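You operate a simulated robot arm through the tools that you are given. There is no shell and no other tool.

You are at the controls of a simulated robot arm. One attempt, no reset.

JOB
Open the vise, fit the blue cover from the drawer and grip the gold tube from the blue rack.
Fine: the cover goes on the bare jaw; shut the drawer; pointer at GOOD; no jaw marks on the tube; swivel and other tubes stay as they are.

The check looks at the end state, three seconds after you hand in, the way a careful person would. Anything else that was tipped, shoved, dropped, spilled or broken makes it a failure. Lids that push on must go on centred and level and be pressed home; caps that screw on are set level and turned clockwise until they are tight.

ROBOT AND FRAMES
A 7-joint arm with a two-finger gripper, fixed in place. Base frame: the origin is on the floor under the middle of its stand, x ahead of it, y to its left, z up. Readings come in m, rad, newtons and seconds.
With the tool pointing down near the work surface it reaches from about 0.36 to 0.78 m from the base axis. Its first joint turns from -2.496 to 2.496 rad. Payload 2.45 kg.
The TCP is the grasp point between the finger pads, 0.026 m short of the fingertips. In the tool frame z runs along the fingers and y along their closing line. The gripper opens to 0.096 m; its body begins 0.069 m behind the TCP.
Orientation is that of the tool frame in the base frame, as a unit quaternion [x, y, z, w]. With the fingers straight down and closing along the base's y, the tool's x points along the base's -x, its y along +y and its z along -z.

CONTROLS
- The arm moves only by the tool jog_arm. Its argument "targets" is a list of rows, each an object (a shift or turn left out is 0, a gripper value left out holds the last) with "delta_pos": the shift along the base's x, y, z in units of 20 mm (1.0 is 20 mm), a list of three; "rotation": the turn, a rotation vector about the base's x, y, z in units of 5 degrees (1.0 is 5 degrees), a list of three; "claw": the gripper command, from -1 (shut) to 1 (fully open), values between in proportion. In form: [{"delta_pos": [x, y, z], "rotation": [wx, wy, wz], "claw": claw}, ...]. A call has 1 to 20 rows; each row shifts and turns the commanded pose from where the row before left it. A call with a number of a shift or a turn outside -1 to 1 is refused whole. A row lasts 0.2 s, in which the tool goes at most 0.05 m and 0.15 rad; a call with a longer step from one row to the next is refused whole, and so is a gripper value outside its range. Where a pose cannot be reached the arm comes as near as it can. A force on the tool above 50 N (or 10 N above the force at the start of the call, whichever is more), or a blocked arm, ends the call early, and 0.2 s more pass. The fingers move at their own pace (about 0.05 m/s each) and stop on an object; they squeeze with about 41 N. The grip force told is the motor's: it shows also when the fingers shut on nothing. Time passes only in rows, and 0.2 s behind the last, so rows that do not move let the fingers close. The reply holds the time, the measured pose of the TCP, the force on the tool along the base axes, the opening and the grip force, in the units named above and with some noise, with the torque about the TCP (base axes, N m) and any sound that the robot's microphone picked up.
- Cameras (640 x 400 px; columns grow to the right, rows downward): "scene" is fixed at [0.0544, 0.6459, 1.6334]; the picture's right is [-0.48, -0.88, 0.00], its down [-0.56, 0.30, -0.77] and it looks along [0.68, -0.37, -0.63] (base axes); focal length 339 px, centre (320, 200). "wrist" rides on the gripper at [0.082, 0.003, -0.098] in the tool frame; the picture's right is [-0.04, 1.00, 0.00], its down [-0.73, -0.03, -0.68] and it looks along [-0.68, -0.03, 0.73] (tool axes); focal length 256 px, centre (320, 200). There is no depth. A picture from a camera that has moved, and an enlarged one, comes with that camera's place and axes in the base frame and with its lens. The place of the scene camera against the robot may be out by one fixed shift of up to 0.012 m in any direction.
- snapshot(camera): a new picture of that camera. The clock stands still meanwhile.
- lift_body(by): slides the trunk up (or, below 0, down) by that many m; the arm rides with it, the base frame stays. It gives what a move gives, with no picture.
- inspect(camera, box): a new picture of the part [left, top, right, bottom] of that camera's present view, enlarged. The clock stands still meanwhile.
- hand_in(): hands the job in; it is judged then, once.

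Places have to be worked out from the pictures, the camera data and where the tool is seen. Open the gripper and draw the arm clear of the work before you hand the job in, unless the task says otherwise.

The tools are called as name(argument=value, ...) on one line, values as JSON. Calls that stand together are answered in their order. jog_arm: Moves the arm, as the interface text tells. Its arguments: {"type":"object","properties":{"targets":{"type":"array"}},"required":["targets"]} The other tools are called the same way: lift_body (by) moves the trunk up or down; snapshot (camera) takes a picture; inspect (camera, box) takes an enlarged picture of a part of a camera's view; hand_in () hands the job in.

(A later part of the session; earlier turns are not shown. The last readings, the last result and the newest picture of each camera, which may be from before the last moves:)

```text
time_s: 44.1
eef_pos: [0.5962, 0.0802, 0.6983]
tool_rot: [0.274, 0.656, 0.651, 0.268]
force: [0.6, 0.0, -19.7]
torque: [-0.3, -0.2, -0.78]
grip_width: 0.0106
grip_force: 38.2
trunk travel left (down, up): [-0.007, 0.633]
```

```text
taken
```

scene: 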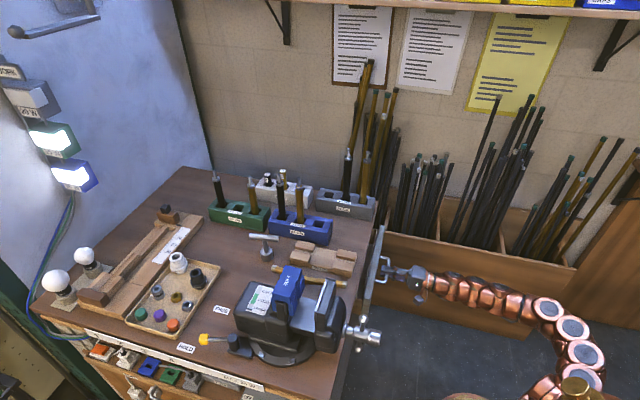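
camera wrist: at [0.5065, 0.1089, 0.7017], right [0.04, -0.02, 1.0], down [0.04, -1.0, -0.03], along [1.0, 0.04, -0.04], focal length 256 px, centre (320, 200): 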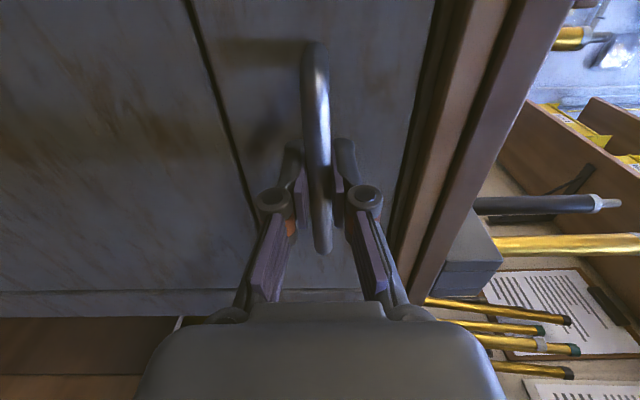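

The drawer slides easily. I'll keep pulling, easing the height down slightly to relieve the 20 N vertical force.

jog_arm(targets=[{"delta_pos": [-0.35, -0.35, -0.1]}, {"delta_pos": [-0.35, -0.35, -0.1]}, {"delta_pos": [-0.35, -0.35, 0]}, {"delta_pos": [-0.35, -0.35, 0]}, {"delta_pos": [-0.35, -0.35, 0]}, {"delta_pos": [-0.35, -0.35, 0]}, {"delta_pos": [-0.35, -0.35, 0]}, {"delta_pos": [-0.35, -0.35, 0]}, {"delta_pos": [-0.35, -0.35, 0]}])

snapshot(camera="scene")

snapshot(camera="wrist")

```text
time_s: 46.2
eef_pos: [0.5323, 0.0165, 0.6987]
tool_rot: [0.275, 0.652, 0.653, 0.269]
force: [-1.3, 1.4, 22.8]
torque: [-0.14, -0.34, 0.21]
grip_width: 0.0104
grip_force: 37.6
trunk travel left (down, up): [-0.007, 0.633]
stopped in row 9: the force on the tool passed its limit at 51 N (the readings are from after the stop); the commanded pose is now the measured one
```

```text
taken
```

scene: 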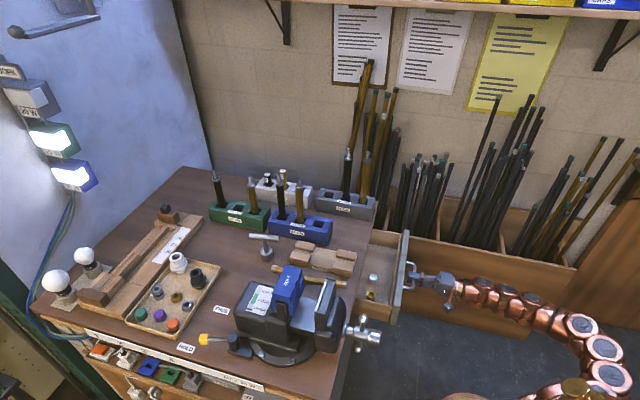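

```text
taken
camera wrist: at [0.4036, 0.0062, 0.7007], right [0.03, -0.03, 1.0], down [0.04, -1.0, -0.03], along [1.0, 0.04, -0.03], focal length 256 px, centre (320, 200)
```

wrist: 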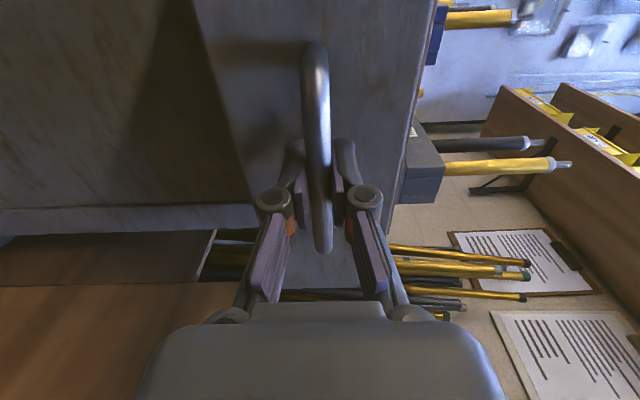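

The drawer is out about 145 mm. I'll look inside it.

inspect(camera="scene", box=[340, 220, 430, 340])

```text
3.33 times, centred on (385, 280) of scene
camera zoom: at [0.0544, 0.6459, 1.6334], right [-0.48, -0.88, 0.0], down [-0.56, 0.3, -0.77], along [0.68, -0.37, -0.63], focal length 1130 px, centre (103, -67)
```

zoom: 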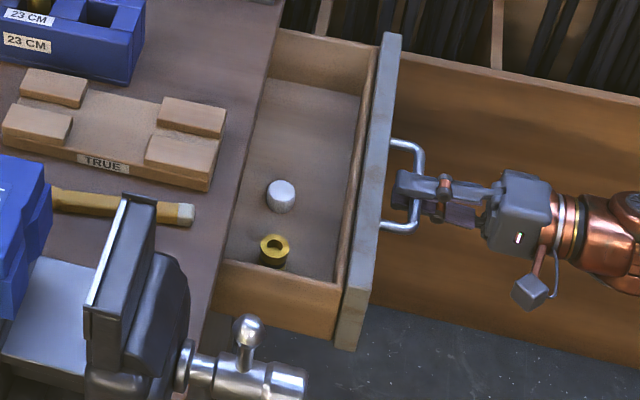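

Only small parts are visible so far, so the cover must be further back. I'll ease the height up 2 mm and try pulling further.

jog_arm(targets=[{"delta_pos": [0, 0, 0.1]}, {"delta_pos": [-0.2, -0.2, 0.0]}, {"delta_pos": [-0.25, -0.25, 0]}, {"delta_pos": [-0.25, -0.25, 0]}, {"delta_pos": [-0.25, -0.25, 0]}])

```text
time_s: 47.4
eef_pos: [0.5132, -0.0032, 0.6969]
tool_rot: [0.274, 0.654, 0.652, 0.269]
force: [-8.0, 9.7, -4.6]
torque: [-0.2, -0.2, 0.59]
grip_width: 0.0107
grip_force: 37.7
trunk travel left (down, up): [-0.007, 0.633]
```

It still slides, so I'll pull further with a slight sideways correction.

jog_arm(targets=[{"delta_pos": [-0.28, -0.22, 0.0]}, {"delta_pos": [-0.27, -0.23, 0]}, {"delta_pos": [-0.25, -0.25, 0]}, {"delta_pos": [-0.25, -0.25, 0]}, {"delta_pos": [-0.25, -0.25, 0]}, {"delta_pos": [-0.25, -0.25, 0]}, {"delta_pos": [-0.25, -0.25, 0]}, {"delta_pos": [-0.25, -0.25, 0]}])

inspect(camera="scene", box=[340, 210, 460, 330])

```text
time_s: 49.2
eef_pos: [0.4725, -0.0434, 0.6986]
tool_rot: [0.277, 0.652, 0.652, 0.27]
force: [16.7, -15.8, -1.5]
torque: [-0.36, -0.3, -0.12]
grip_width: 0.0106
grip_force: 37.4
trunk travel left (down, up): [-0.007, 0.633]
```

```text
3.33 times, centred on (400, 270) of scene
camera zoom: at [0.0544, 0.6459, 1.6334], right [-0.48, -0.88, 0.0], down [-0.56, 0.3, -0.77], along [0.68, -0.37, -0.63], focal length 1130 px, centre (53, -33)
```

zoom: 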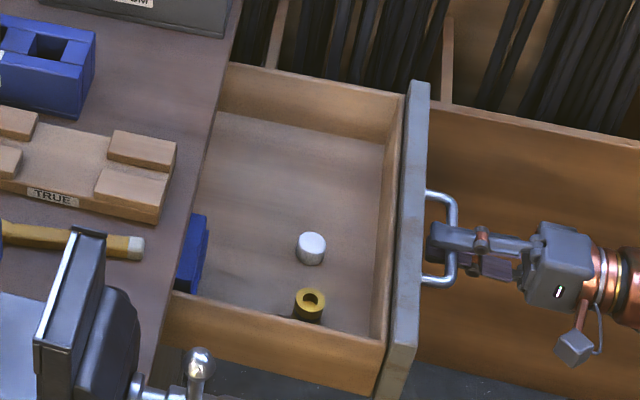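

The blue cover is appearing under the bench edge. I'll keep pulling, relaxing the sideways offset.

jog_arm(targets=[{"delta_pos": [-0.15, -0.25, 0.0]}, {"delta_pos": [-0.25, -0.25, 0]}, {"delta_pos": [-0.25, -0.25, 0]}, {"delta_pos": [-0.25, -0.25, 0]}, {"delta_pos": [-0.25, -0.25, 0]}, {"delta_pos": [-0.25, -0.25, 0]}, {"delta_pos": [-0.25, -0.25, 0]}, {"delta_pos": [-0.25, -0.25, 0]}])

inspect(camera="scene", box=[340, 210, 460, 330])

```text
time_s: 51.0
eef_pos: [0.4323, -0.0801, 0.6975]
tool_rot: [0.273, 0.654, 0.653, 0.267]
force: [23.8, 30.9, 0.5]
torque: [-0.27, -0.3, 0.17]
grip_width: 0.0118
grip_force: 38.3
trunk travel left (down, up): [-0.007, 0.633]
```

```text
3.33 times, centred on (400, 270) of scene
camera zoom: at [0.0544, 0.6459, 1.6334], right [-0.48, -0.88, 0.0], down [-0.56, 0.3, -0.77], along [0.68, -0.37, -0.63], focal length 1130 px, centre (53, -33)
```

zoom: 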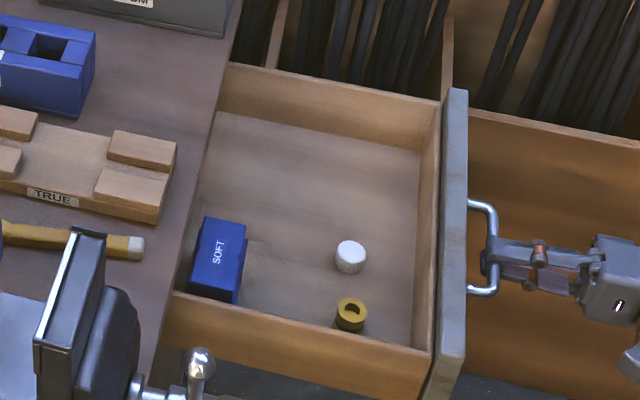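

The cover with "SOFT" on top is fully visible and the drawer has reached its stop (about 39 N of resistance). I'll ease off, open the fingers and back away from the handle.

jog_arm(targets=[{"delta_pos": [0.1, 0.1, 0.0], "claw": -1}, {"claw": 0}, {"claw": 0}, {"claw": 0}, {"delta_pos": [-0.3, -0.3, 0]}, {"delta_pos": [-0.35, -0.35, 0]}, {"delta_pos": [-0.35, -0.35, 0]}, {"delta_pos": [-0.35, -0.35, 0]}])

snapshot(camera="wrist")

snapshot(camera="scene")

```text
time_s: 52.8
eef_pos: [0.4114, -0.1078, 0.6952]
tool_rot: [0.276, 0.653, 0.653, 0.266]
force: [0.3, -0.1, 0.0]
torque: [0.05, 0.05, 0.02]
grip_width: 0.0479
grip_force: 0.1
trunk travel left (down, up): [-0.007, 0.633]
```

```text
taken
camera wrist: at [0.2838, -0.1186, 0.6998], right [0.04, -0.03, 1.0], down [0.04, -1.0, -0.03], along [1.0, 0.04, -0.04], focal length 256 px, centre (320, 200)
```

wrist: 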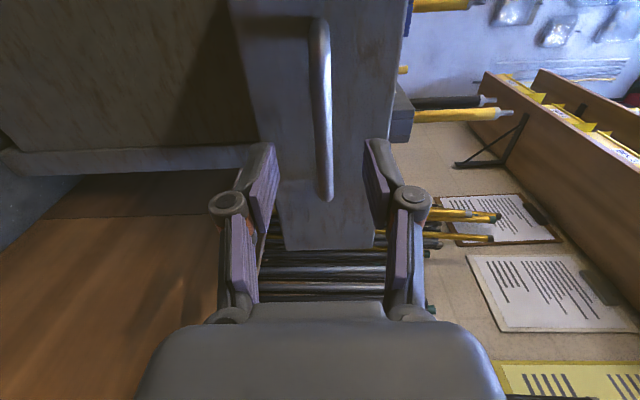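

```text
taken
```

scene: 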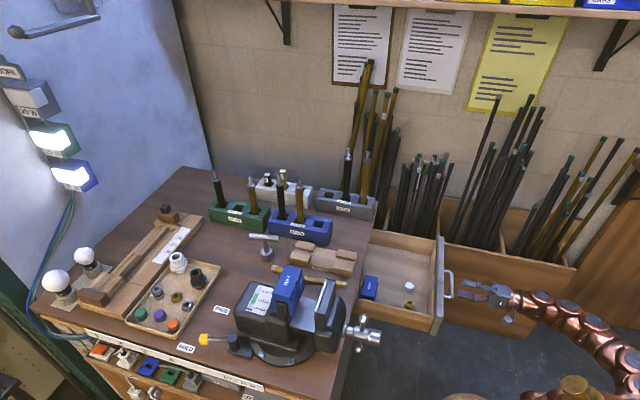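

The fingers are clear of the handle. I'll back off a touch more, raise the trunk, then turn the tool to point down with the camera on the robot side so I can see the cover and the vise from above.

jog_arm(targets=[{"delta_pos": [-0.3, -0.3, 0]}, {"delta_pos": [-0.2, -0.2, 0]}])

lift_body(by=0.35)

jog_arm(targets=[{"delta_pos": [0.173, 0.445, 0], "rotation": [-0.98, 0, 0.693]}, {"delta_pos": [0.173, 0.445, 0], "rotation": [-0.98, 0, 0.693]}, {"delta_pos": [0.173, 0.445, 0], "rotation": [-0.98, 0, 0.693]}, {"delta_pos": [0.173, 0.445, 0], "rotation": [-0.98, 0, 0.693]}, {"delta_pos": [0.173, 0.445, 0], "rotation": [-0.98, 0, 0.693]}, {"delta_pos": [0.173, 0.445, 0], "rotation": [-0.98, 0, 0.693]}, {"delta_pos": [0.173, 0.445, 0], "rotation": [-0.98, 0, 0.693]}, {"delta_pos": [0.173, 0.445, 0], "rotation": [-0.98, 0, 0.693]}, {"delta_pos": [0.173, 0.445, 0], "rotation": [-0.98, 0, 0.693]}, {"delta_pos": [0.173, 0.445, 0], "rotation": [-0.98, 0, 0.693]}, {"delta_pos": [0.173, 0.445, 0], "rotation": [-0.98, 0, 0.693]}, {"delta_pos": [0.173, 0.445, 0], "rotation": [-0.98, 0, 0.693]}, {"delta_pos": [0.173, 0.445, 0], "rotation": [-0.98, 0, 0.693]}, {"delta_pos": [0.173, 0.445, 0], "rotation": [-0.98, 0, 0.693]}, {"delta_pos": [0.173, 0.445, 0], "rotation": [-0.98, 0, 0.693]}, {"delta_pos": [0.173, 0.445, 0], "rotation": [-0.98, 0, 0.693]}, {"delta_pos": [0.173, 0.445, 0], "rotation": [-0.98, 0, 0.693]}, {"delta_pos": [0.173, 0.445, 0], "rotation": [-0.98, 0, 0.693]}, {"delta_pos": [0.173, 0.445, 0], "rotation": [-0.98, 0, 0.693]}, {"delta_pos": [0.173, 0.445, 0], "rotation": [-0.98, 0, 0.693]}])

snapshot(camera="wrist")

snapshot(camera="scene")

```text
time_s: 53.4
eef_pos: [0.4052, -0.1164, 0.693]
tool_rot: [0.276, 0.653, 0.655, 0.263]
force: [0.0, -0.8, 0.4]
torque: [0.0, 0.0, 0.01]
grip_width: 0.048
grip_force: 0.0
trunk travel left (down, up): [-0.007, 0.633]
```

```text
time_s: 56.9
eef_pos: [0.4005, -0.1179, 1.0484]
tool_rot: [0.274, 0.654, 0.652, 0.268]
force: [0.1, 0.1, 0.6]
torque: [-0.01, -0.01, -0.03]
grip_width: 0.0479
grip_force: 0.1
trunk travel left (down, up): [-0.357, 0.283]
```

```text
time_s: 61.1
eef_pos: [0.4711, 0.0603, 1.0462]
tool_rot: [-0.38, 0.925, -0.002, 0.003]
force: [0.3, -0.1, 0.0]
torque: [0.05, -0.04, 0.02]
grip_width: 0.048
grip_force: 0.1
trunk travel left (down, up): [-0.357, 0.283]
```

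```text
taken
camera wrist: at [0.4089, 0.007, 1.144], right [-0.67, 0.74, -0.01], down [0.54, 0.5, 0.68], along [0.51, 0.46, -0.73], focal length 256 px, centre (320, 200)
```

wrist: 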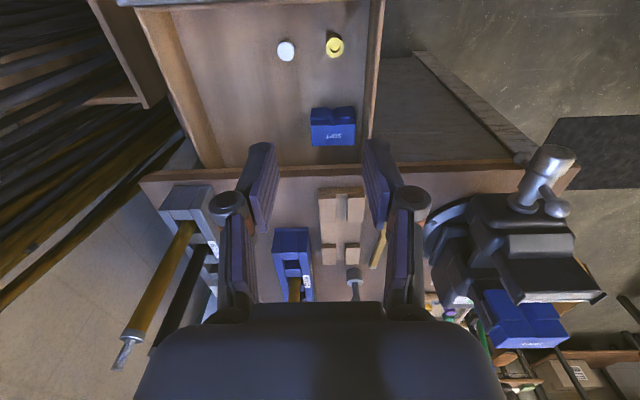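

```text
taken
```

scene: 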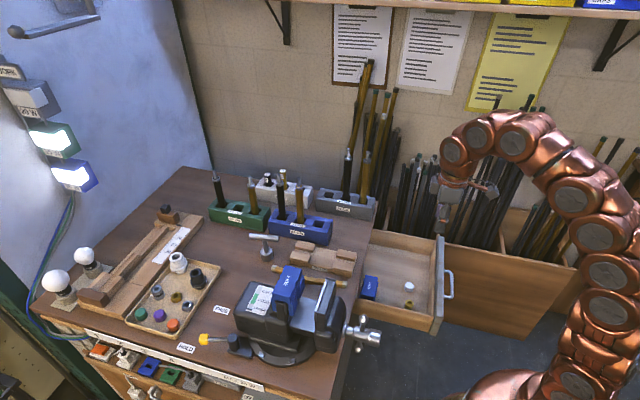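

The tool is pointing down, and I can see the drawer's cover and the fitted cover. I'll enlarge both.

inspect(camera="wrist", box=[270, 70, 410, 190])

inspect(camera="wrist", box=[410, 130, 620, 370])

inspect(camera="scene", box=[350, 260, 400, 310])

inspect(camera="scene", box=[255, 255, 345, 330])

```text
3.33 times, centred on (340, 130) of wrist
camera zoom: at [0.4089, 0.007, 1.144], right [-0.67, 0.74, -0.01], down [0.54, 0.5, 0.68], along [0.51, 0.46, -0.73], focal length 853 px, centre (253, 433)
```

zoom: 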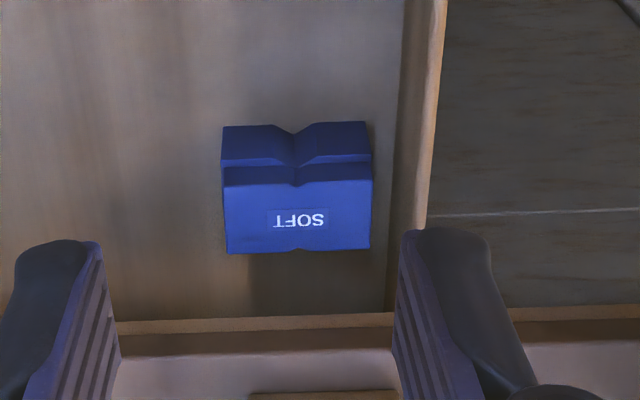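

```text
1.67 times, centred on (515, 250) of wrist
camera zoom: at [0.4089, 0.007, 1.144], right [-0.67, 0.74, -0.01], down [0.54, 0.5, 0.68], along [0.51, 0.46, -0.73], focal length 427 px, centre (-5, 117)
```

zoom: 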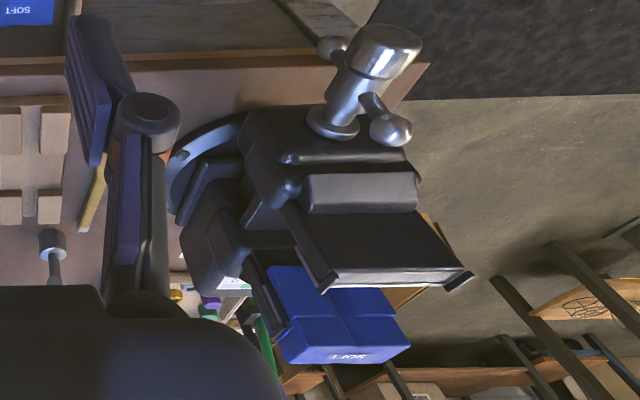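

```text
8.00 times, centred on (375, 285) of scene
camera zoom: at [0.0544, 0.6459, 1.6334], right [-0.48, -0.88, 0.0], down [-0.56, 0.3, -0.77], along [0.68, -0.37, -0.63], focal length 2712 px, centre (-120, -480)
```

zoom: 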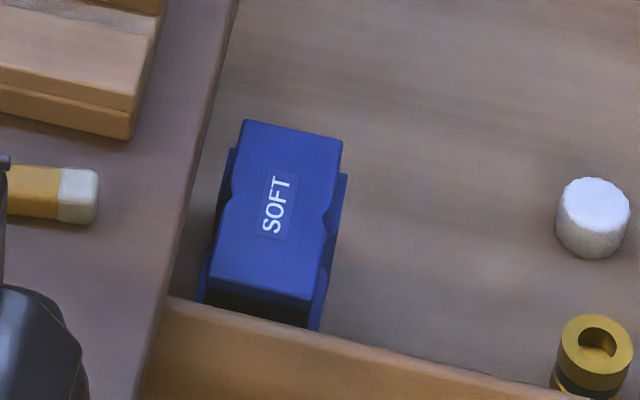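

```text
5.33 times, centred on (300, 292) of scene
camera zoom: at [0.0544, 0.6459, 1.6334], right [-0.48, -0.88, 0.0], down [-0.56, 0.3, -0.77], along [0.68, -0.37, -0.63], focal length 1808 px, centre (427, -293)
```

zoom: 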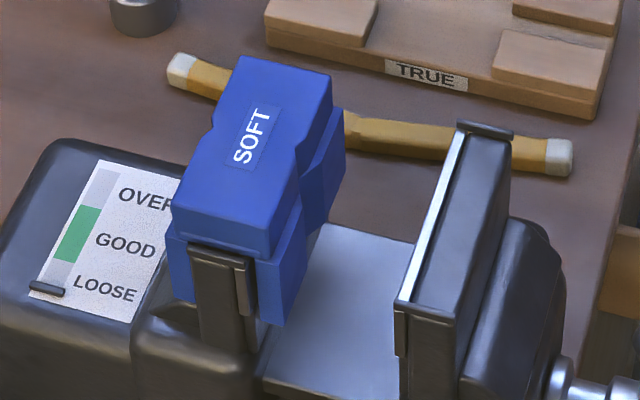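

The drawer cover is a saddle with V grooves on both sides, and the fitted one looks the same. Before grasping it I want a close look at how it sits on the jaw, so I'm moving the camera over to the vise.

jog_arm(targets=[{"delta_pos": [-0.52, 0.894, 0.19]}, {"delta_pos": [-0.52, 0.894, 0.19]}, {"delta_pos": [-0.52, 0.894, 0.19]}, {"delta_pos": [-0.52, 0.894, 0.19]}, {"delta_pos": [-0.52, 0.894, 0.19]}, {"delta_pos": [-0.52, 0.894, 0.19]}, {"delta_pos": [-0.52, 0.894, 0.19]}, {"delta_pos": [-0.52, 0.894, 0.19]}, {"delta_pos": [-0.52, 0.894, 0.19]}, {"delta_pos": [-0.52, 0.894, 0.19]}, {"delta_pos": [-0.52, 0.894, 0.19]}, {"delta_pos": [-0.52, 0.894, 0.19]}, {"delta_pos": [-0.52, 0.894, 0.19]}, {"delta_pos": [-0.52, 0.894, 0.19]}])

snapshot(camera="wrist")

inspect(camera="wrist", box=[230, 40, 430, 300])

```text
time_s: 64.1
eef_pos: [0.3348, 0.3119, 1.0705]
tool_rot: [-0.379, 0.925, -0.001, 0.003]
force: [0.7, -0.8, 0.6]
torque: [0.04, 0.04, 0.01]
grip_width: 0.0481
grip_force: 0.1
out of reach, approached as far as the arm can: row 9, 11, 13
trunk travel left (down, up): [-0.357, 0.283]
```

```text
taken
camera wrist: at [0.2728, 0.2581, 1.1671], right [-0.67, 0.74, 0.0], down [0.54, 0.49, 0.68], along [0.51, 0.46, -0.73], focal length 256 px, centre (320, 200)
```

wrist: 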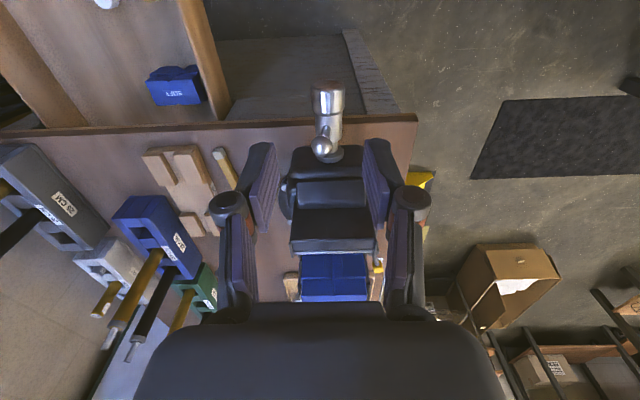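

```text
1.54 times, centred on (330, 170) of wrist
camera zoom: at [0.2728, 0.2581, 1.1671], right [-0.67, 0.74, 0.0], down [0.54, 0.49, 0.68], along [0.51, 0.46, -0.73], focal length 394 px, centre (305, 246)
```

zoom: 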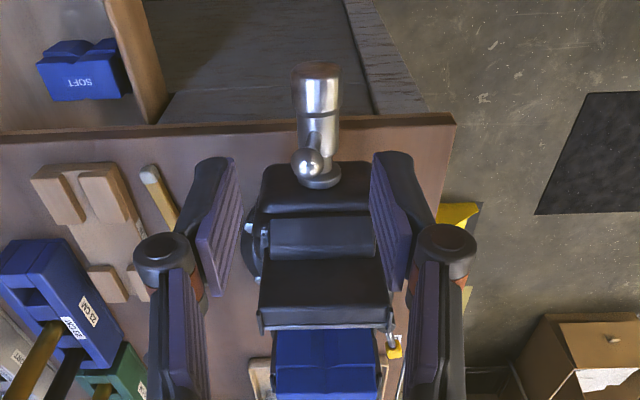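

The view is partly blocked by the fingers, so I'll open them fully and raise the trunk 0.15 m for a steeper look.

lift_body(by=0.15)

jog_arm(targets=[{"delta_pos": [0.5, 0.5, 0], "claw": 1}, {"delta_pos": [0.5, 0.5, 0], "claw": 1}, {"delta_pos": [0.5, 0.5, 0], "claw": 1}, {"delta_pos": [0.3, 0.3, 0], "claw": 1}])

inspect(camera="wrist", box=[260, 60, 400, 220])

snapshot(camera="wrist")

```text
time_s: 65.8
eef_pos: [0.3344, 0.3115, 1.2201]
tool_rot: [-0.38, 0.925, -0.001, 0.004]
force: [0.4, -1.3, -0.5]
torque: [0.0, -0.01, -0.02]
grip_width: 0.048
grip_force: 0.1
trunk travel left (down, up): [-0.507, 0.133]
```

```text
time_s: 66.8
eef_pos: [0.3553, 0.3349, 1.2093]
tool_rot: [-0.379, 0.925, -0.001, 0.004]
force: [1.0, 0.4, 0.0]
torque: [0.04, 0.0, -0.02]
grip_width: 0.096
grip_force: 0.0
out of reach, approached as far as the arm can: row 1, 3, 4
trunk travel left (down, up): [-0.507, 0.133]
```

```text
2.50 times, centred on (330, 140) of wrist
camera zoom: at [0.2925, 0.2804, 1.3068], right [-0.67, 0.74, 0.0], down [0.54, 0.49, 0.68], along [0.51, 0.46, -0.73], focal length 640 px, centre (295, 350)
```

zoom: 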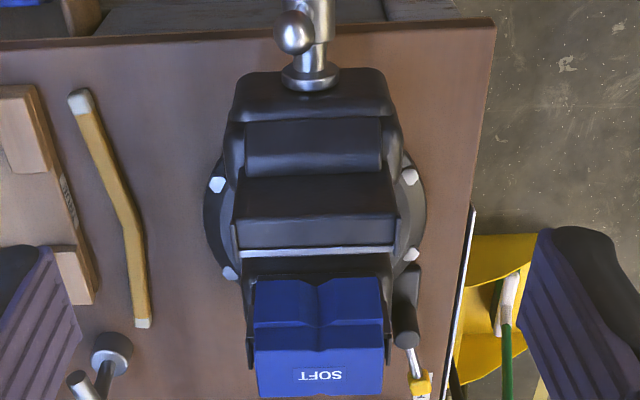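

```text
taken
camera wrist: at [0.2925, 0.2804, 1.3068], right [-0.67, 0.74, 0.0], down [0.54, 0.49, 0.68], along [0.51, 0.46, -0.73], focal length 256 px, centre (320, 200)
```

wrist: 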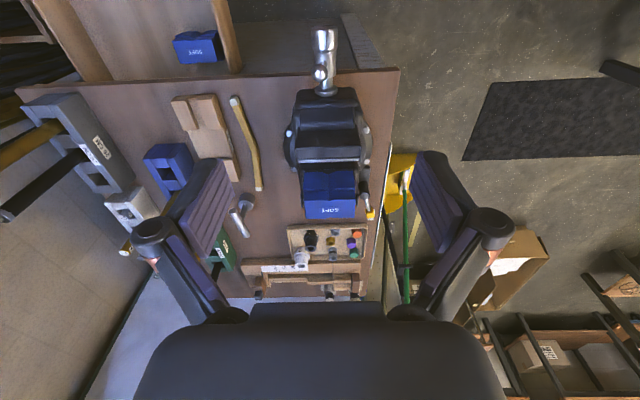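

This is a good view. I'll zoom in tightly on the two jaws.

inspect(camera="wrist", box=[290, 85, 380, 225])

inspect(camera="wrist", box=[290, 125, 375, 180])

```text
2.86 times, centred on (335, 155) of wrist
camera zoom: at [0.2925, 0.2804, 1.3068], right [-0.67, 0.74, 0.0], down [0.54, 0.49, 0.68], along [0.51, 0.46, -0.73], focal length 731 px, centre (277, 329)
```

zoom: 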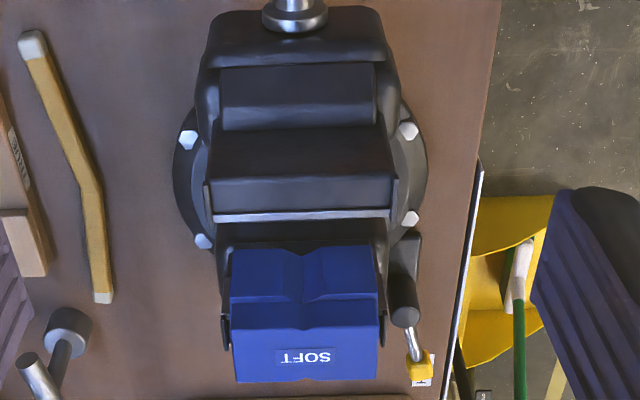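

```text
7.27 times, centred on (332, 152) of wrist
camera zoom: at [0.2925, 0.2804, 1.3068], right [-0.67, 0.74, 0.0], down [0.54, 0.49, 0.68], along [0.51, 0.46, -0.73], focal length 1862 px, centre (229, 546)
```

zoom: 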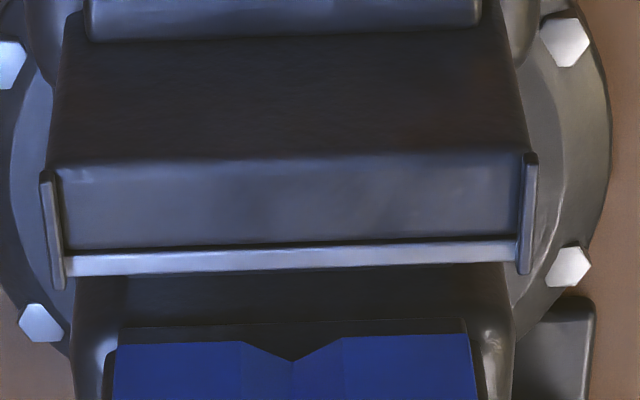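

Now the fit is clear. The bare jaw is a plate about 25 mm thick with a small lip at each end, about 92 mm apart. The cover is an inverted-U saddle about 83 mm long and 64 mm tall that drops between the lips. I'll go back over the drawer with a 20° forward tilt, so the hand clears the bench edge, and with the fingers wide open.

jog_arm(targets=[{"delta_pos": [0.657, -0.757, 0], "rotation": [0.7071, -0.7071, 0], "claw": 1}, {"delta_pos": [0.657, -0.757, 0], "rotation": [0.7071, -0.7071, 0]}, {"delta_pos": [0.657, -0.757, 0], "rotation": [0.7071, -0.7071, 0]}, {"delta_pos": [0.657, -0.757, 0], "rotation": [0.7071, -0.7071, 0]}, {"delta_pos": [0.657, -0.757, 0]}, {"delta_pos": [0.657, -0.757, 0]}, {"delta_pos": [0.657, -0.757, 0]}, {"delta_pos": [0.657, -0.757, 0]}, {"delta_pos": [0.657, -0.757, 0]}, {"delta_pos": [0.657, -0.757, 0]}, {"delta_pos": [0.657, -0.757, 0]}, {"delta_pos": [0.657, -0.757, 0]}, {"delta_pos": [0.657, -0.757, 0]}])

lift_body(by=-0.3)

snapshot(camera="wrist")

```text
time_s: 69.6
eef_pos: [0.5252, 0.1382, 1.2121]
tool_rot: [-0.373, 0.911, 0.065, 0.164]
force: [-0.9, -0.3, 0.2]
torque: [-0.02, -0.05, 0.02]
grip_width: 0.0959
grip_force: 0.1
trunk travel left (down, up): [-0.507, 0.133]
```

```text
time_s: 72.6
eef_pos: [0.5253, 0.1369, 0.9112]
tool_rot: [-0.374, 0.911, 0.065, 0.164]
force: [0.4, -0.1, 0.3]
torque: [-0.02, 0.02, -0.02]
grip_width: 0.096
grip_force: 0.0
trunk travel left (down, up): [-0.207, 0.433]
```

```text
taken
camera wrist: at [0.4425, 0.064, 0.9746], right [-0.67, 0.74, 0.01], down [0.34, 0.3, 0.89], along [0.66, 0.6, -0.45], focal length 256 px, centre (320, 200)
```

wrist: 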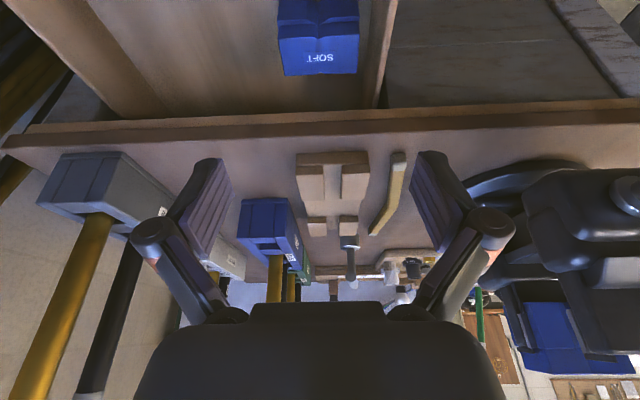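

I'm over the drawer. I'll zoom in on the cover to refine its position.

inspect(camera="wrist", box=[250, 0, 394, 90])

```text
4.44 times, centred on (322, 45) of wrist
camera zoom: at [0.4425, 0.064, 0.9746], right [-0.67, 0.74, 0.01], down [0.34, 0.3, 0.89], along [0.66, 0.6, -0.45], focal length 1138 px, centre (311, 889)
```

zoom: 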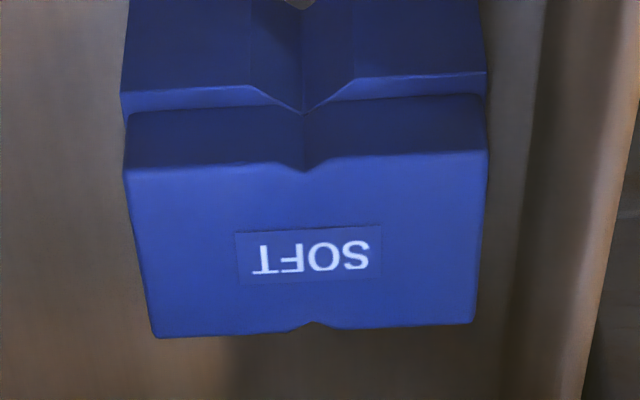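

The two wrist views agree: the cover's top is at z≈0.711, its centre at u≈0.5355, v≈−0.274, and its length is 83 mm. The drawer's side wall is close to its +v end, so I'll check that clearance.

inspect(camera="wrist", box=[340, 0, 430, 110])

inspect(camera="scene", box=[345, 255, 425, 325])

```text
3.64 times, centred on (385, 55) of wrist
camera zoom: at [0.4425, 0.064, 0.9746], right [-0.67, 0.74, 0.01], down [0.34, 0.3, 0.89], along [0.66, 0.6, -0.45], focal length 931 px, centre (84, 727)
```

zoom: 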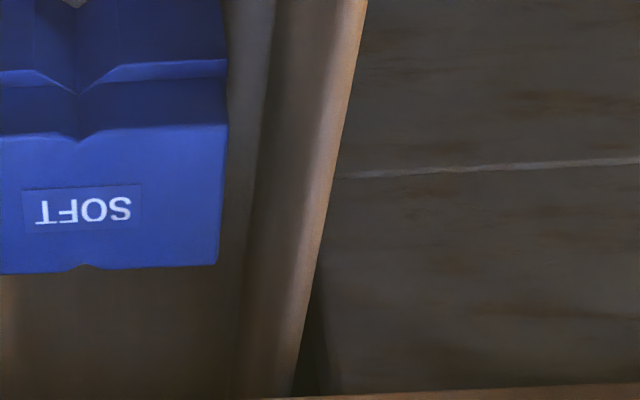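

```text
5.71 times, centred on (385, 290) of scene
camera zoom: at [0.0544, 0.6459, 1.6334], right [-0.48, -0.88, 0.0], down [-0.56, 0.3, -0.77], along [0.68, -0.37, -0.63], focal length 1938 px, centre (-51, -314)
```

zoom: 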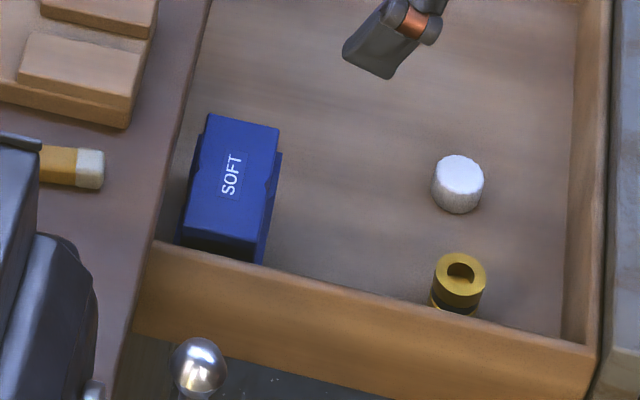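

The drawer's inner wall is about 20 mm beyond the cover's +v end, so the finger just fits. I'll set the opening to 90 mm, descend to just above the cover and check the alignment from there.

jog_arm(targets=[{"delta_pos": [0.285, 0.275, -0.9], "claw": 0.875}, {"delta_pos": [0.285, 0.275, -0.9]}, {"delta_pos": [0.285, 0.275, -0.9]}, {"delta_pos": [0.285, 0.275, -0.9]}, {"delta_pos": [0.285, 0.275, -0.9]}, {"delta_pos": [0.285, 0.275, -0.9]}, {"delta_pos": [0.285, 0.275, -0.9]}, {"delta_pos": [0.285, 0.275, -0.9]}])

snapshot(camera="wrist")

inspect(camera="scene", box=[330, 235, 430, 325])

```text
time_s: 74.4
eef_pos: [0.5694, 0.1812, 0.7665]
tool_rot: [-0.373, 0.911, 0.066, 0.163]
force: [-0.2, 0.3, 0.1]
torque: [-0.04, -0.01, -0.01]
grip_width: 0.0899
grip_force: 0.1
trunk travel left (down, up): [-0.207, 0.433]
```

```text
taken
camera wrist: at [0.4876, 0.1081, 0.829], right [-0.67, 0.74, 0.01], down [0.34, 0.3, 0.89], along [0.66, 0.6, -0.45], focal length 256 px, centre (320, 200)
```

wrist: 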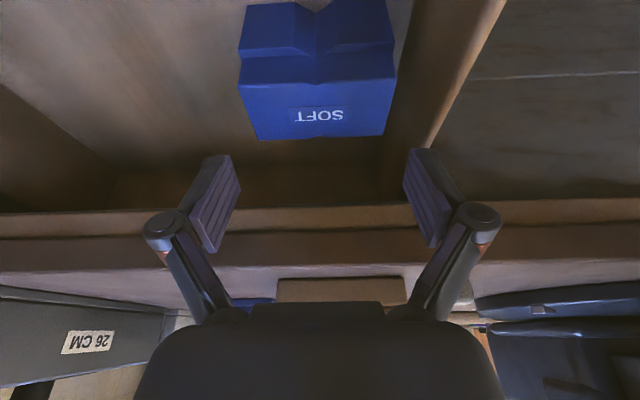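

```text
4.44 times, centred on (380, 280) of scene
camera zoom: at [0.0544, 0.6459, 1.6334], right [-0.48, -0.88, 0.0], down [-0.56, 0.3, -0.77], along [0.68, -0.37, -0.63], focal length 1507 px, centre (53, -156)
```

zoom: 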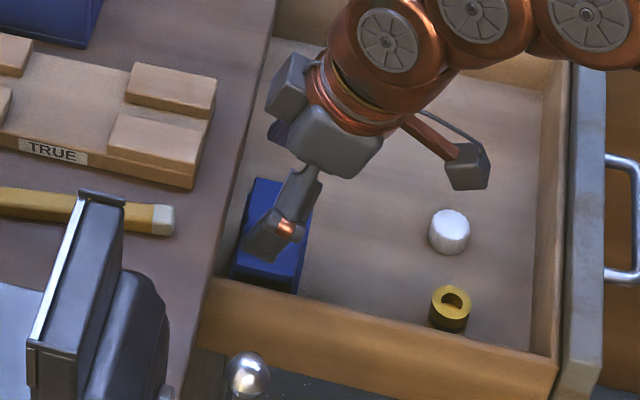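

The fingers are nearly centred on the cover's ends, which are at v≈−0.316 and −0.231. I'll zoom in on the gap between the right finger and the wall.

inspect(camera="wrist", box=[360, 60, 510, 250])

inspect(camera="wrist", box=[190, 60, 440, 220])

```text
2.11 times, centred on (435, 155) of wrist
camera zoom: at [0.4876, 0.1081, 0.829], right [-0.67, 0.74, 0.01], down [0.34, 0.3, 0.89], along [0.66, 0.6, -0.45], focal length 539 px, centre (78, 295)
```

zoom: 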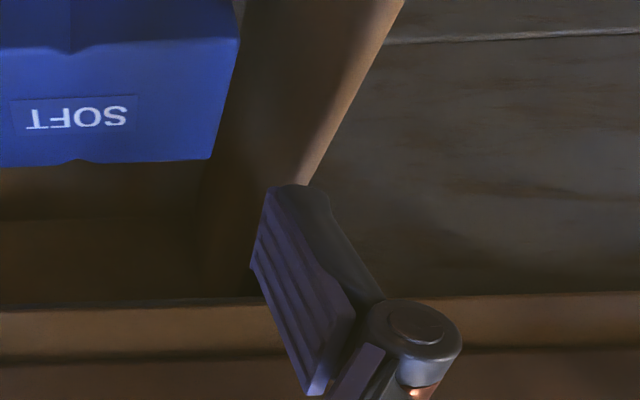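

```text
2.50 times, centred on (315, 140) of wrist
camera zoom: at [0.4876, 0.1081, 0.829], right [-0.67, 0.74, 0.01], down [0.34, 0.3, 0.89], along [0.66, 0.6, -0.45], focal length 640 px, centre (332, 350)
```

zoom: 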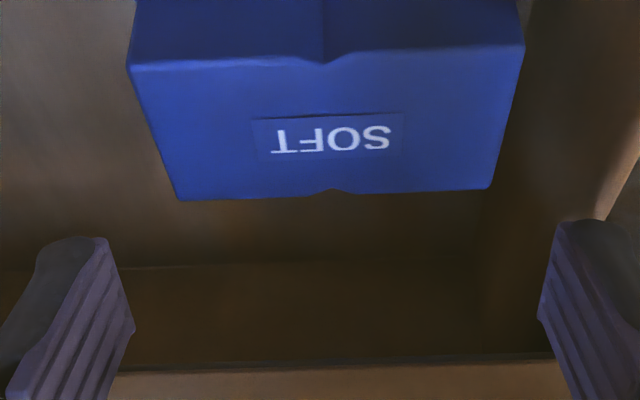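

The gap to the drawer wall (about 18.5 mm) is barely the finger's thickness, so an end grip here is too tight. I'll close the fingers, press lightly on the cover's top and drag it away from the wall and the bench edge. First I'll lower to just above its top.

jog_arm(targets=[{"claw": -1}, {"claw": -1}, {"claw": -1}, {"claw": -1}, {"claw": -1}, {"delta_pos": [0, 0, -0.5]}, {"delta_pos": [0, 0, -0.45]}, {}])

snapshot(camera="wrist")

```text
time_s: 76.2
eef_pos: [0.5707, 0.1809, 0.7481]
tool_rot: [-0.374, 0.911, 0.064, 0.163]
force: [0.3, 0.0, 0.1]
torque: [-0.02, -0.01, -0.01]
grip_width: 0.0
grip_force: 28.8
trunk travel left (down, up): [-0.207, 0.433]
```

```text
taken
camera wrist: at [0.4878, 0.1072, 0.8117], right [-0.67, 0.74, 0.01], down [0.34, 0.3, 0.89], along [0.66, 0.6, -0.45], focal length 256 px, centre (320, 200)
```

wrist: 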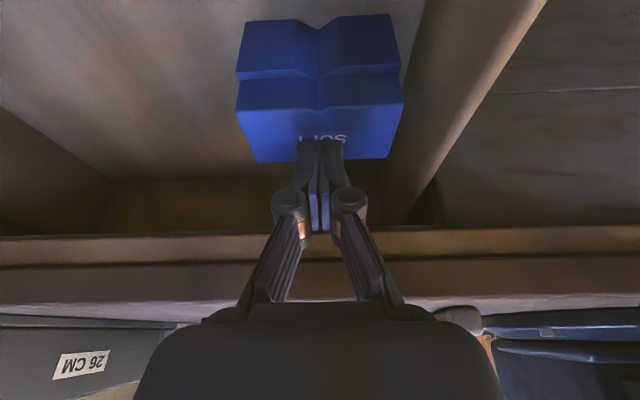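

Seen closed, each finger is only about 13 mm thick, so there are about 2.5 mm of clearance on each side. A direct end grip is feasible after all. I'll rise, open to 92.5 mm, centre on the cover and descend carefully.

jog_arm(targets=[{"delta_pos": [0, 0, 0.6]}, {"delta_pos": [0.0, 0.08, 0.3]}, {"claw": 0.927}, {"claw": 0.927}, {"claw": 0.927}, {"claw": 0.927}, {"claw": 0.927}, {"claw": 0.927}])

inspect(camera="wrist", box=[190, 60, 450, 220])

```text
time_s: 78.0
eef_pos: [0.57, 0.1832, 0.7656]
tool_rot: [-0.373, 0.911, 0.066, 0.163]
force: [-0.5, -0.4, 1.4]
torque: [-0.02, 0.0, -0.03]
grip_width: 0.0923
grip_force: 0.1
trunk travel left (down, up): [-0.207, 0.433]
```

```text
2.46 times, centred on (320, 140) of wrist
camera zoom: at [0.4877, 0.1096, 0.8296], right [-0.67, 0.74, 0.01], down [0.34, 0.3, 0.89], along [0.66, 0.6, -0.45], focal length 630 px, centre (320, 348)
```

zoom: 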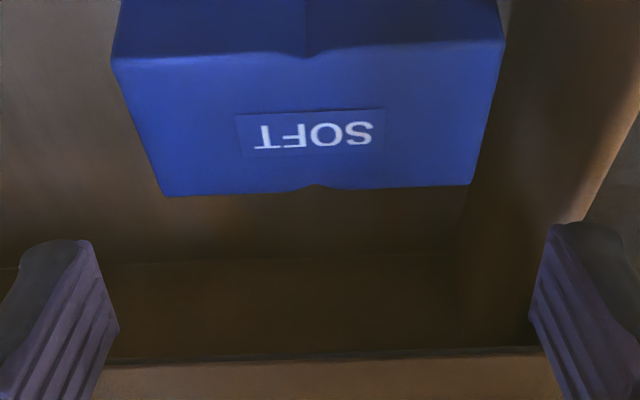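

The alignment is within about 1 mm. I'll shift 1.3 mm toward −v and descend to the grasp depth.

jog_arm(targets=[{"delta_pos": [0.046, -0.046, 0]}, {"delta_pos": [0, 0, -0.5]}, {"delta_pos": [0, 0, -0.5]}, {"delta_pos": [0, 0, -0.5]}, {"delta_pos": [0, 0, -0.5]}, {}])

inspect(camera="wrist", box=[190, 60, 450, 220])

```text
time_s: 79.4
eef_pos: [0.5707, 0.1829, 0.7272]
tool_rot: [-0.373, 0.911, 0.066, 0.163]
force: [0.5, 0.8, 0.7]
torque: [-0.02, 0.04, 0.02]
grip_width: 0.0926
grip_force: 0.0
trunk travel left (down, up): [-0.207, 0.433]
```

```text
2.46 times, centred on (320, 140) of wrist
camera zoom: at [0.4893, 0.1089, 0.7901], right [-0.67, 0.74, 0.01], down [0.34, 0.3, 0.89], along [0.66, 0.6, -0.45], focal length 630 px, centre (320, 348)
```

zoom: 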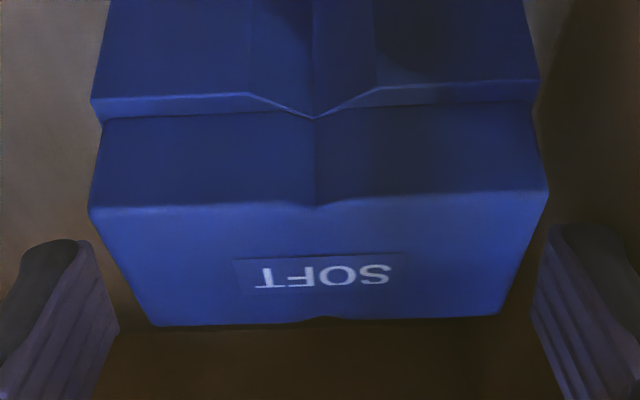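

Both fingertips are beside the cover with no contact force. I'll go 17 mm further down and close.

jog_arm(targets=[{"delta_pos": [0, 0, -0.45]}, {"delta_pos": [0, 0, -0.45]}, {}, {"claw": -1}, {"claw": -1}, {"claw": -1}, {"claw": -1}])

inspect(camera="wrist", box=[190, 60, 450, 220])

```text
time_s: 81.0
eef_pos: [0.5732, 0.1823, 0.7083]
tool_rot: [-0.373, 0.911, 0.066, 0.163]
force: [0.1, 0.5, 0.2]
torque: [0.03, 0.03, 0.01]
grip_width: 0.0832
grip_force: 41.1
trunk travel left (down, up): [-0.207, 0.433]
```

```text
2.46 times, centred on (320, 140) of wrist
camera zoom: at [0.4905, 0.1095, 0.7713], right [-0.67, 0.74, 0.01], down [0.34, 0.3, 0.89], along [0.66, 0.6, -0.45], focal length 630 px, centre (320, 348)
```

zoom: 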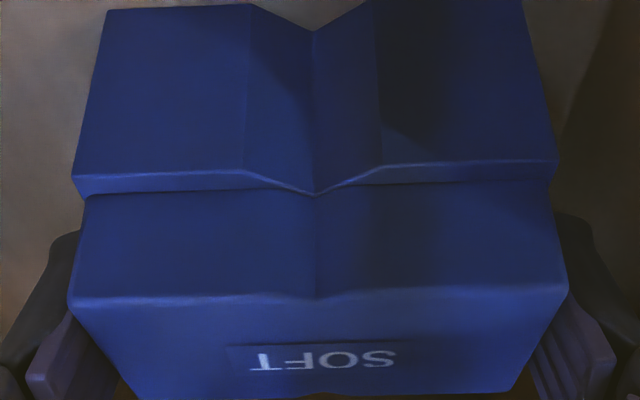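

The cover is gripped (83.2 mm). Its rear skirt may sit just under the bench edge, so I'll lift a hair, draw it 24 mm toward the robot, then raise it.

jog_arm(targets=[{"delta_pos": [0, 0, 0.15]}, {"delta_pos": [-0.3, -0.3, 0]}, {"delta_pos": [-0.3, -0.3, 0]}, {"delta_pos": [-0.25, -0.25, 0.2]}, {"delta_pos": [0, 0, 0.8]}, {"delta_pos": [0, 0, 1]}, {"delta_pos": [0, 0, 1]}, {"delta_pos": [0, 0, 1]}, {"delta_pos": [0, 0, 1]}])

snapshot(camera="wrist")

inspect(camera="scene", box=[330, 225, 450, 325])

```text
time_s: 83.0
eef_pos: [0.5555, 0.1651, 0.81]
tool_rot: [-0.374, 0.911, 0.066, 0.163]
force: [-0.3, 0.1, -0.6]
torque: [-0.01, -0.01, -0.01]
grip_width: 0.0831
grip_force: 41.1
trunk travel left (down, up): [-0.207, 0.433]
```

```text
taken
camera wrist: at [0.4727, 0.0906, 0.8735], right [-0.67, 0.74, 0.01], down [0.34, 0.3, 0.89], along [0.65, 0.6, -0.45], focal length 256 px, centre (320, 200)
```

wrist: 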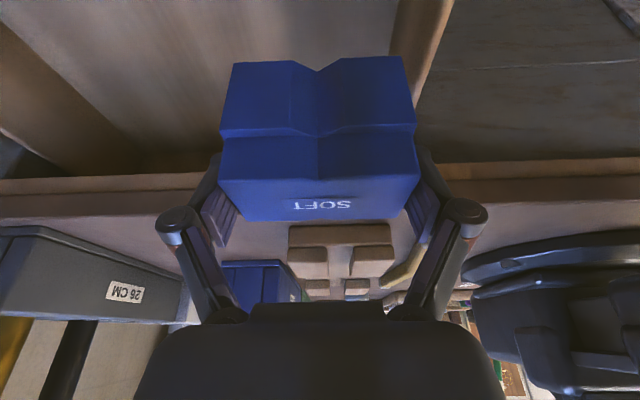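

```text
4.00 times, centred on (390, 275) of scene
camera zoom: at [0.0544, 0.6459, 1.6334], right [-0.48, -0.88, 0.0], down [-0.56, 0.3, -0.77], along [0.68, -0.37, -0.63], focal length 1356 px, centre (40, -100)
```

zoom: 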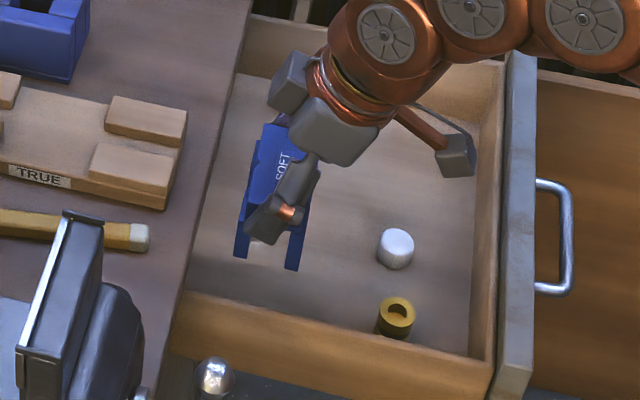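

The cover is held and level with the tool. I'll zoom to measure its pose in the hand before taking it to the jaw.

inspect(camera="wrist", box=[200, 40, 440, 240])

```text
2.00 times, centred on (320, 140) of wrist
camera zoom: at [0.4727, 0.0906, 0.8735], right [-0.67, 0.74, 0.01], down [0.34, 0.3, 0.89], along [0.65, 0.6, -0.45], focal length 512 px, centre (320, 320)
```

zoom: 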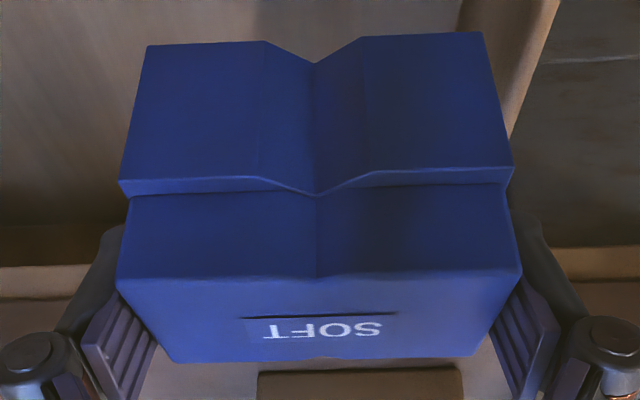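

In the hand, the cover is centred on the TCP, its top is 8.5 mm above the TCP, its bottom is 56 mm below, and its slot is about 29 mm wide. I'll raise the trunk and carry it over the bare jaw, staying well above.

lift_body(by=0.3)

jog_arm(targets=[{"delta_pos": [-0.403, 0.941, 0]}, {"delta_pos": [-0.403, 0.941, 0]}, {"delta_pos": [-0.403, 0.941, 0]}, {"delta_pos": [-0.403, 0.941, 0]}, {"delta_pos": [-0.403, 0.941, 0]}, {"delta_pos": [-0.403, 0.941, 0]}, {"delta_pos": [-0.403, 0.941, 0]}, {"delta_pos": [-0.403, 0.941, 0]}, {"delta_pos": [-0.403, 0.941, 0]}, {"delta_pos": [-0.403, 0.941, 0]}, {"delta_pos": [-0.403, 0.941, 0]}, {"delta_pos": [-0.403, 0.941, 0]}, {"delta_pos": [-0.403, 0.941, 0]}, {"delta_pos": [-0.403, 0.941, 0]}])

snapshot(camera="scene")

inspect(camera="scene", box=[260, 235, 360, 325])

```text
time_s: 86.0
eef_pos: [0.5556, 0.1645, 1.1106]
tool_rot: [-0.373, 0.911, 0.066, 0.163]
force: [0.0, 0.1, -1.4]
torque: [-0.01, 0.03, 0.0]
grip_width: 0.0829
grip_force: 40.9
trunk travel left (down, up): [-0.507, 0.133]
```

```text
time_s: 89.0
eef_pos: [0.4411, 0.4274, 1.1116]
tool_rot: [-0.374, 0.911, 0.066, 0.163]
force: [-0.5, -0.2, -0.2]
torque: [0.04, 0.02, 0.01]
grip_width: 0.0832
grip_force: 41.1
trunk travel left (down, up): [-0.507, 0.133]
```

```text
taken
```

scene: 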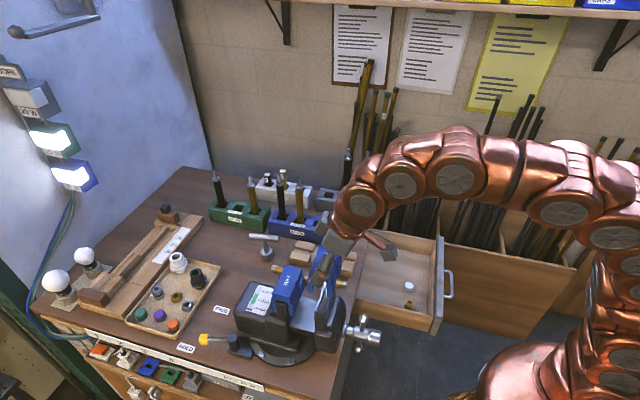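

```text
4.44 times, centred on (310, 280) of scene
camera zoom: at [0.0544, 0.6459, 1.6334], right [-0.48, -0.88, 0.0], down [-0.56, 0.3, -0.77], along [0.68, -0.37, -0.63], focal length 1507 px, centre (364, -156)
```

zoom: 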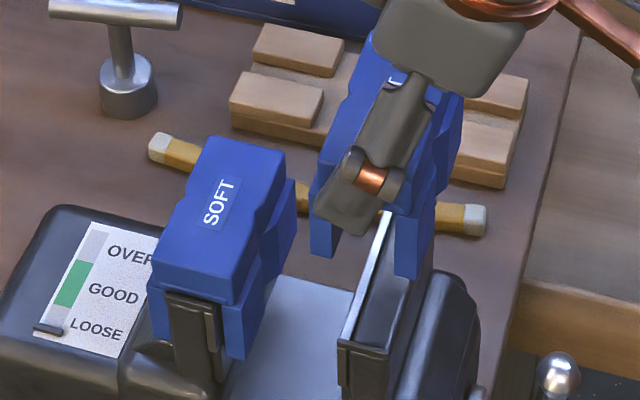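

The cover hangs over the jaw and looks nearly aligned. I'll zoom in more to compare the slot edges with the jaw edges.

inspect(camera="scene", box=[320, 275, 370, 325])

inspect(camera="scene", box=[320, 270, 365, 300])

snapshot(camera="wrist")

```text
8.00 times, centred on (345, 300) of scene
camera zoom: at [0.0544, 0.6459, 1.6334], right [-0.48, -0.88, 0.0], down [-0.56, 0.3, -0.77], along [0.68, -0.37, -0.63], focal length 2712 px, centre (120, -600)
```

zoom: 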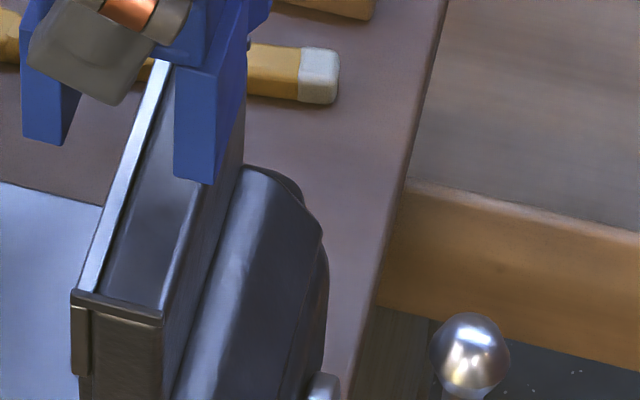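

```text
13.33 times, centred on (342, 285) of scene
camera zoom: at [0.0544, 0.6459, 1.6334], right [-0.48, -0.88, 0.0], down [-0.56, 0.3, -0.77], along [0.68, -0.37, -0.63], focal length 4521 px, centre (20, -933)
```

zoom: 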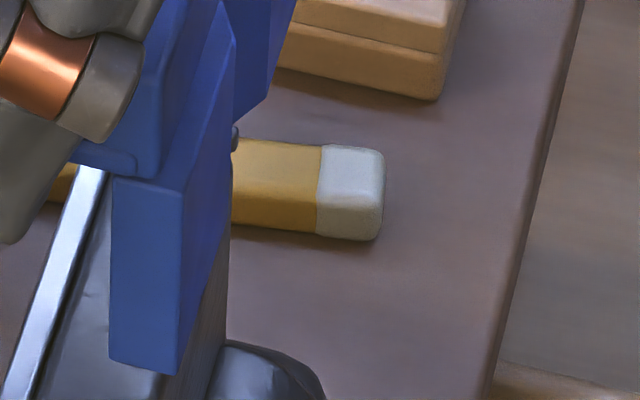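

```text
taken
camera wrist: at [0.3585, 0.3531, 1.175], right [-0.67, 0.74, 0.01], down [0.34, 0.3, 0.89], along [0.66, 0.6, -0.45], focal length 256 px, centre (320, 200)
```

wrist: 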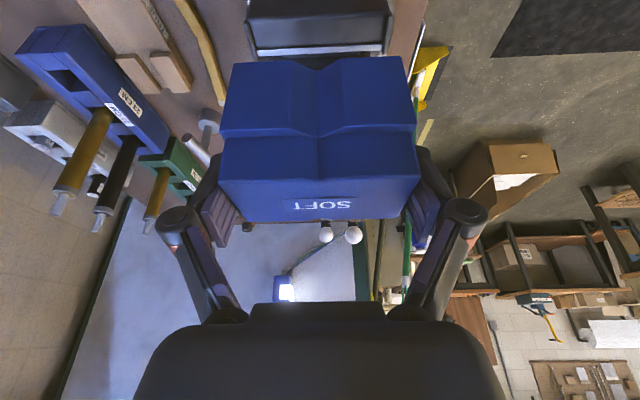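

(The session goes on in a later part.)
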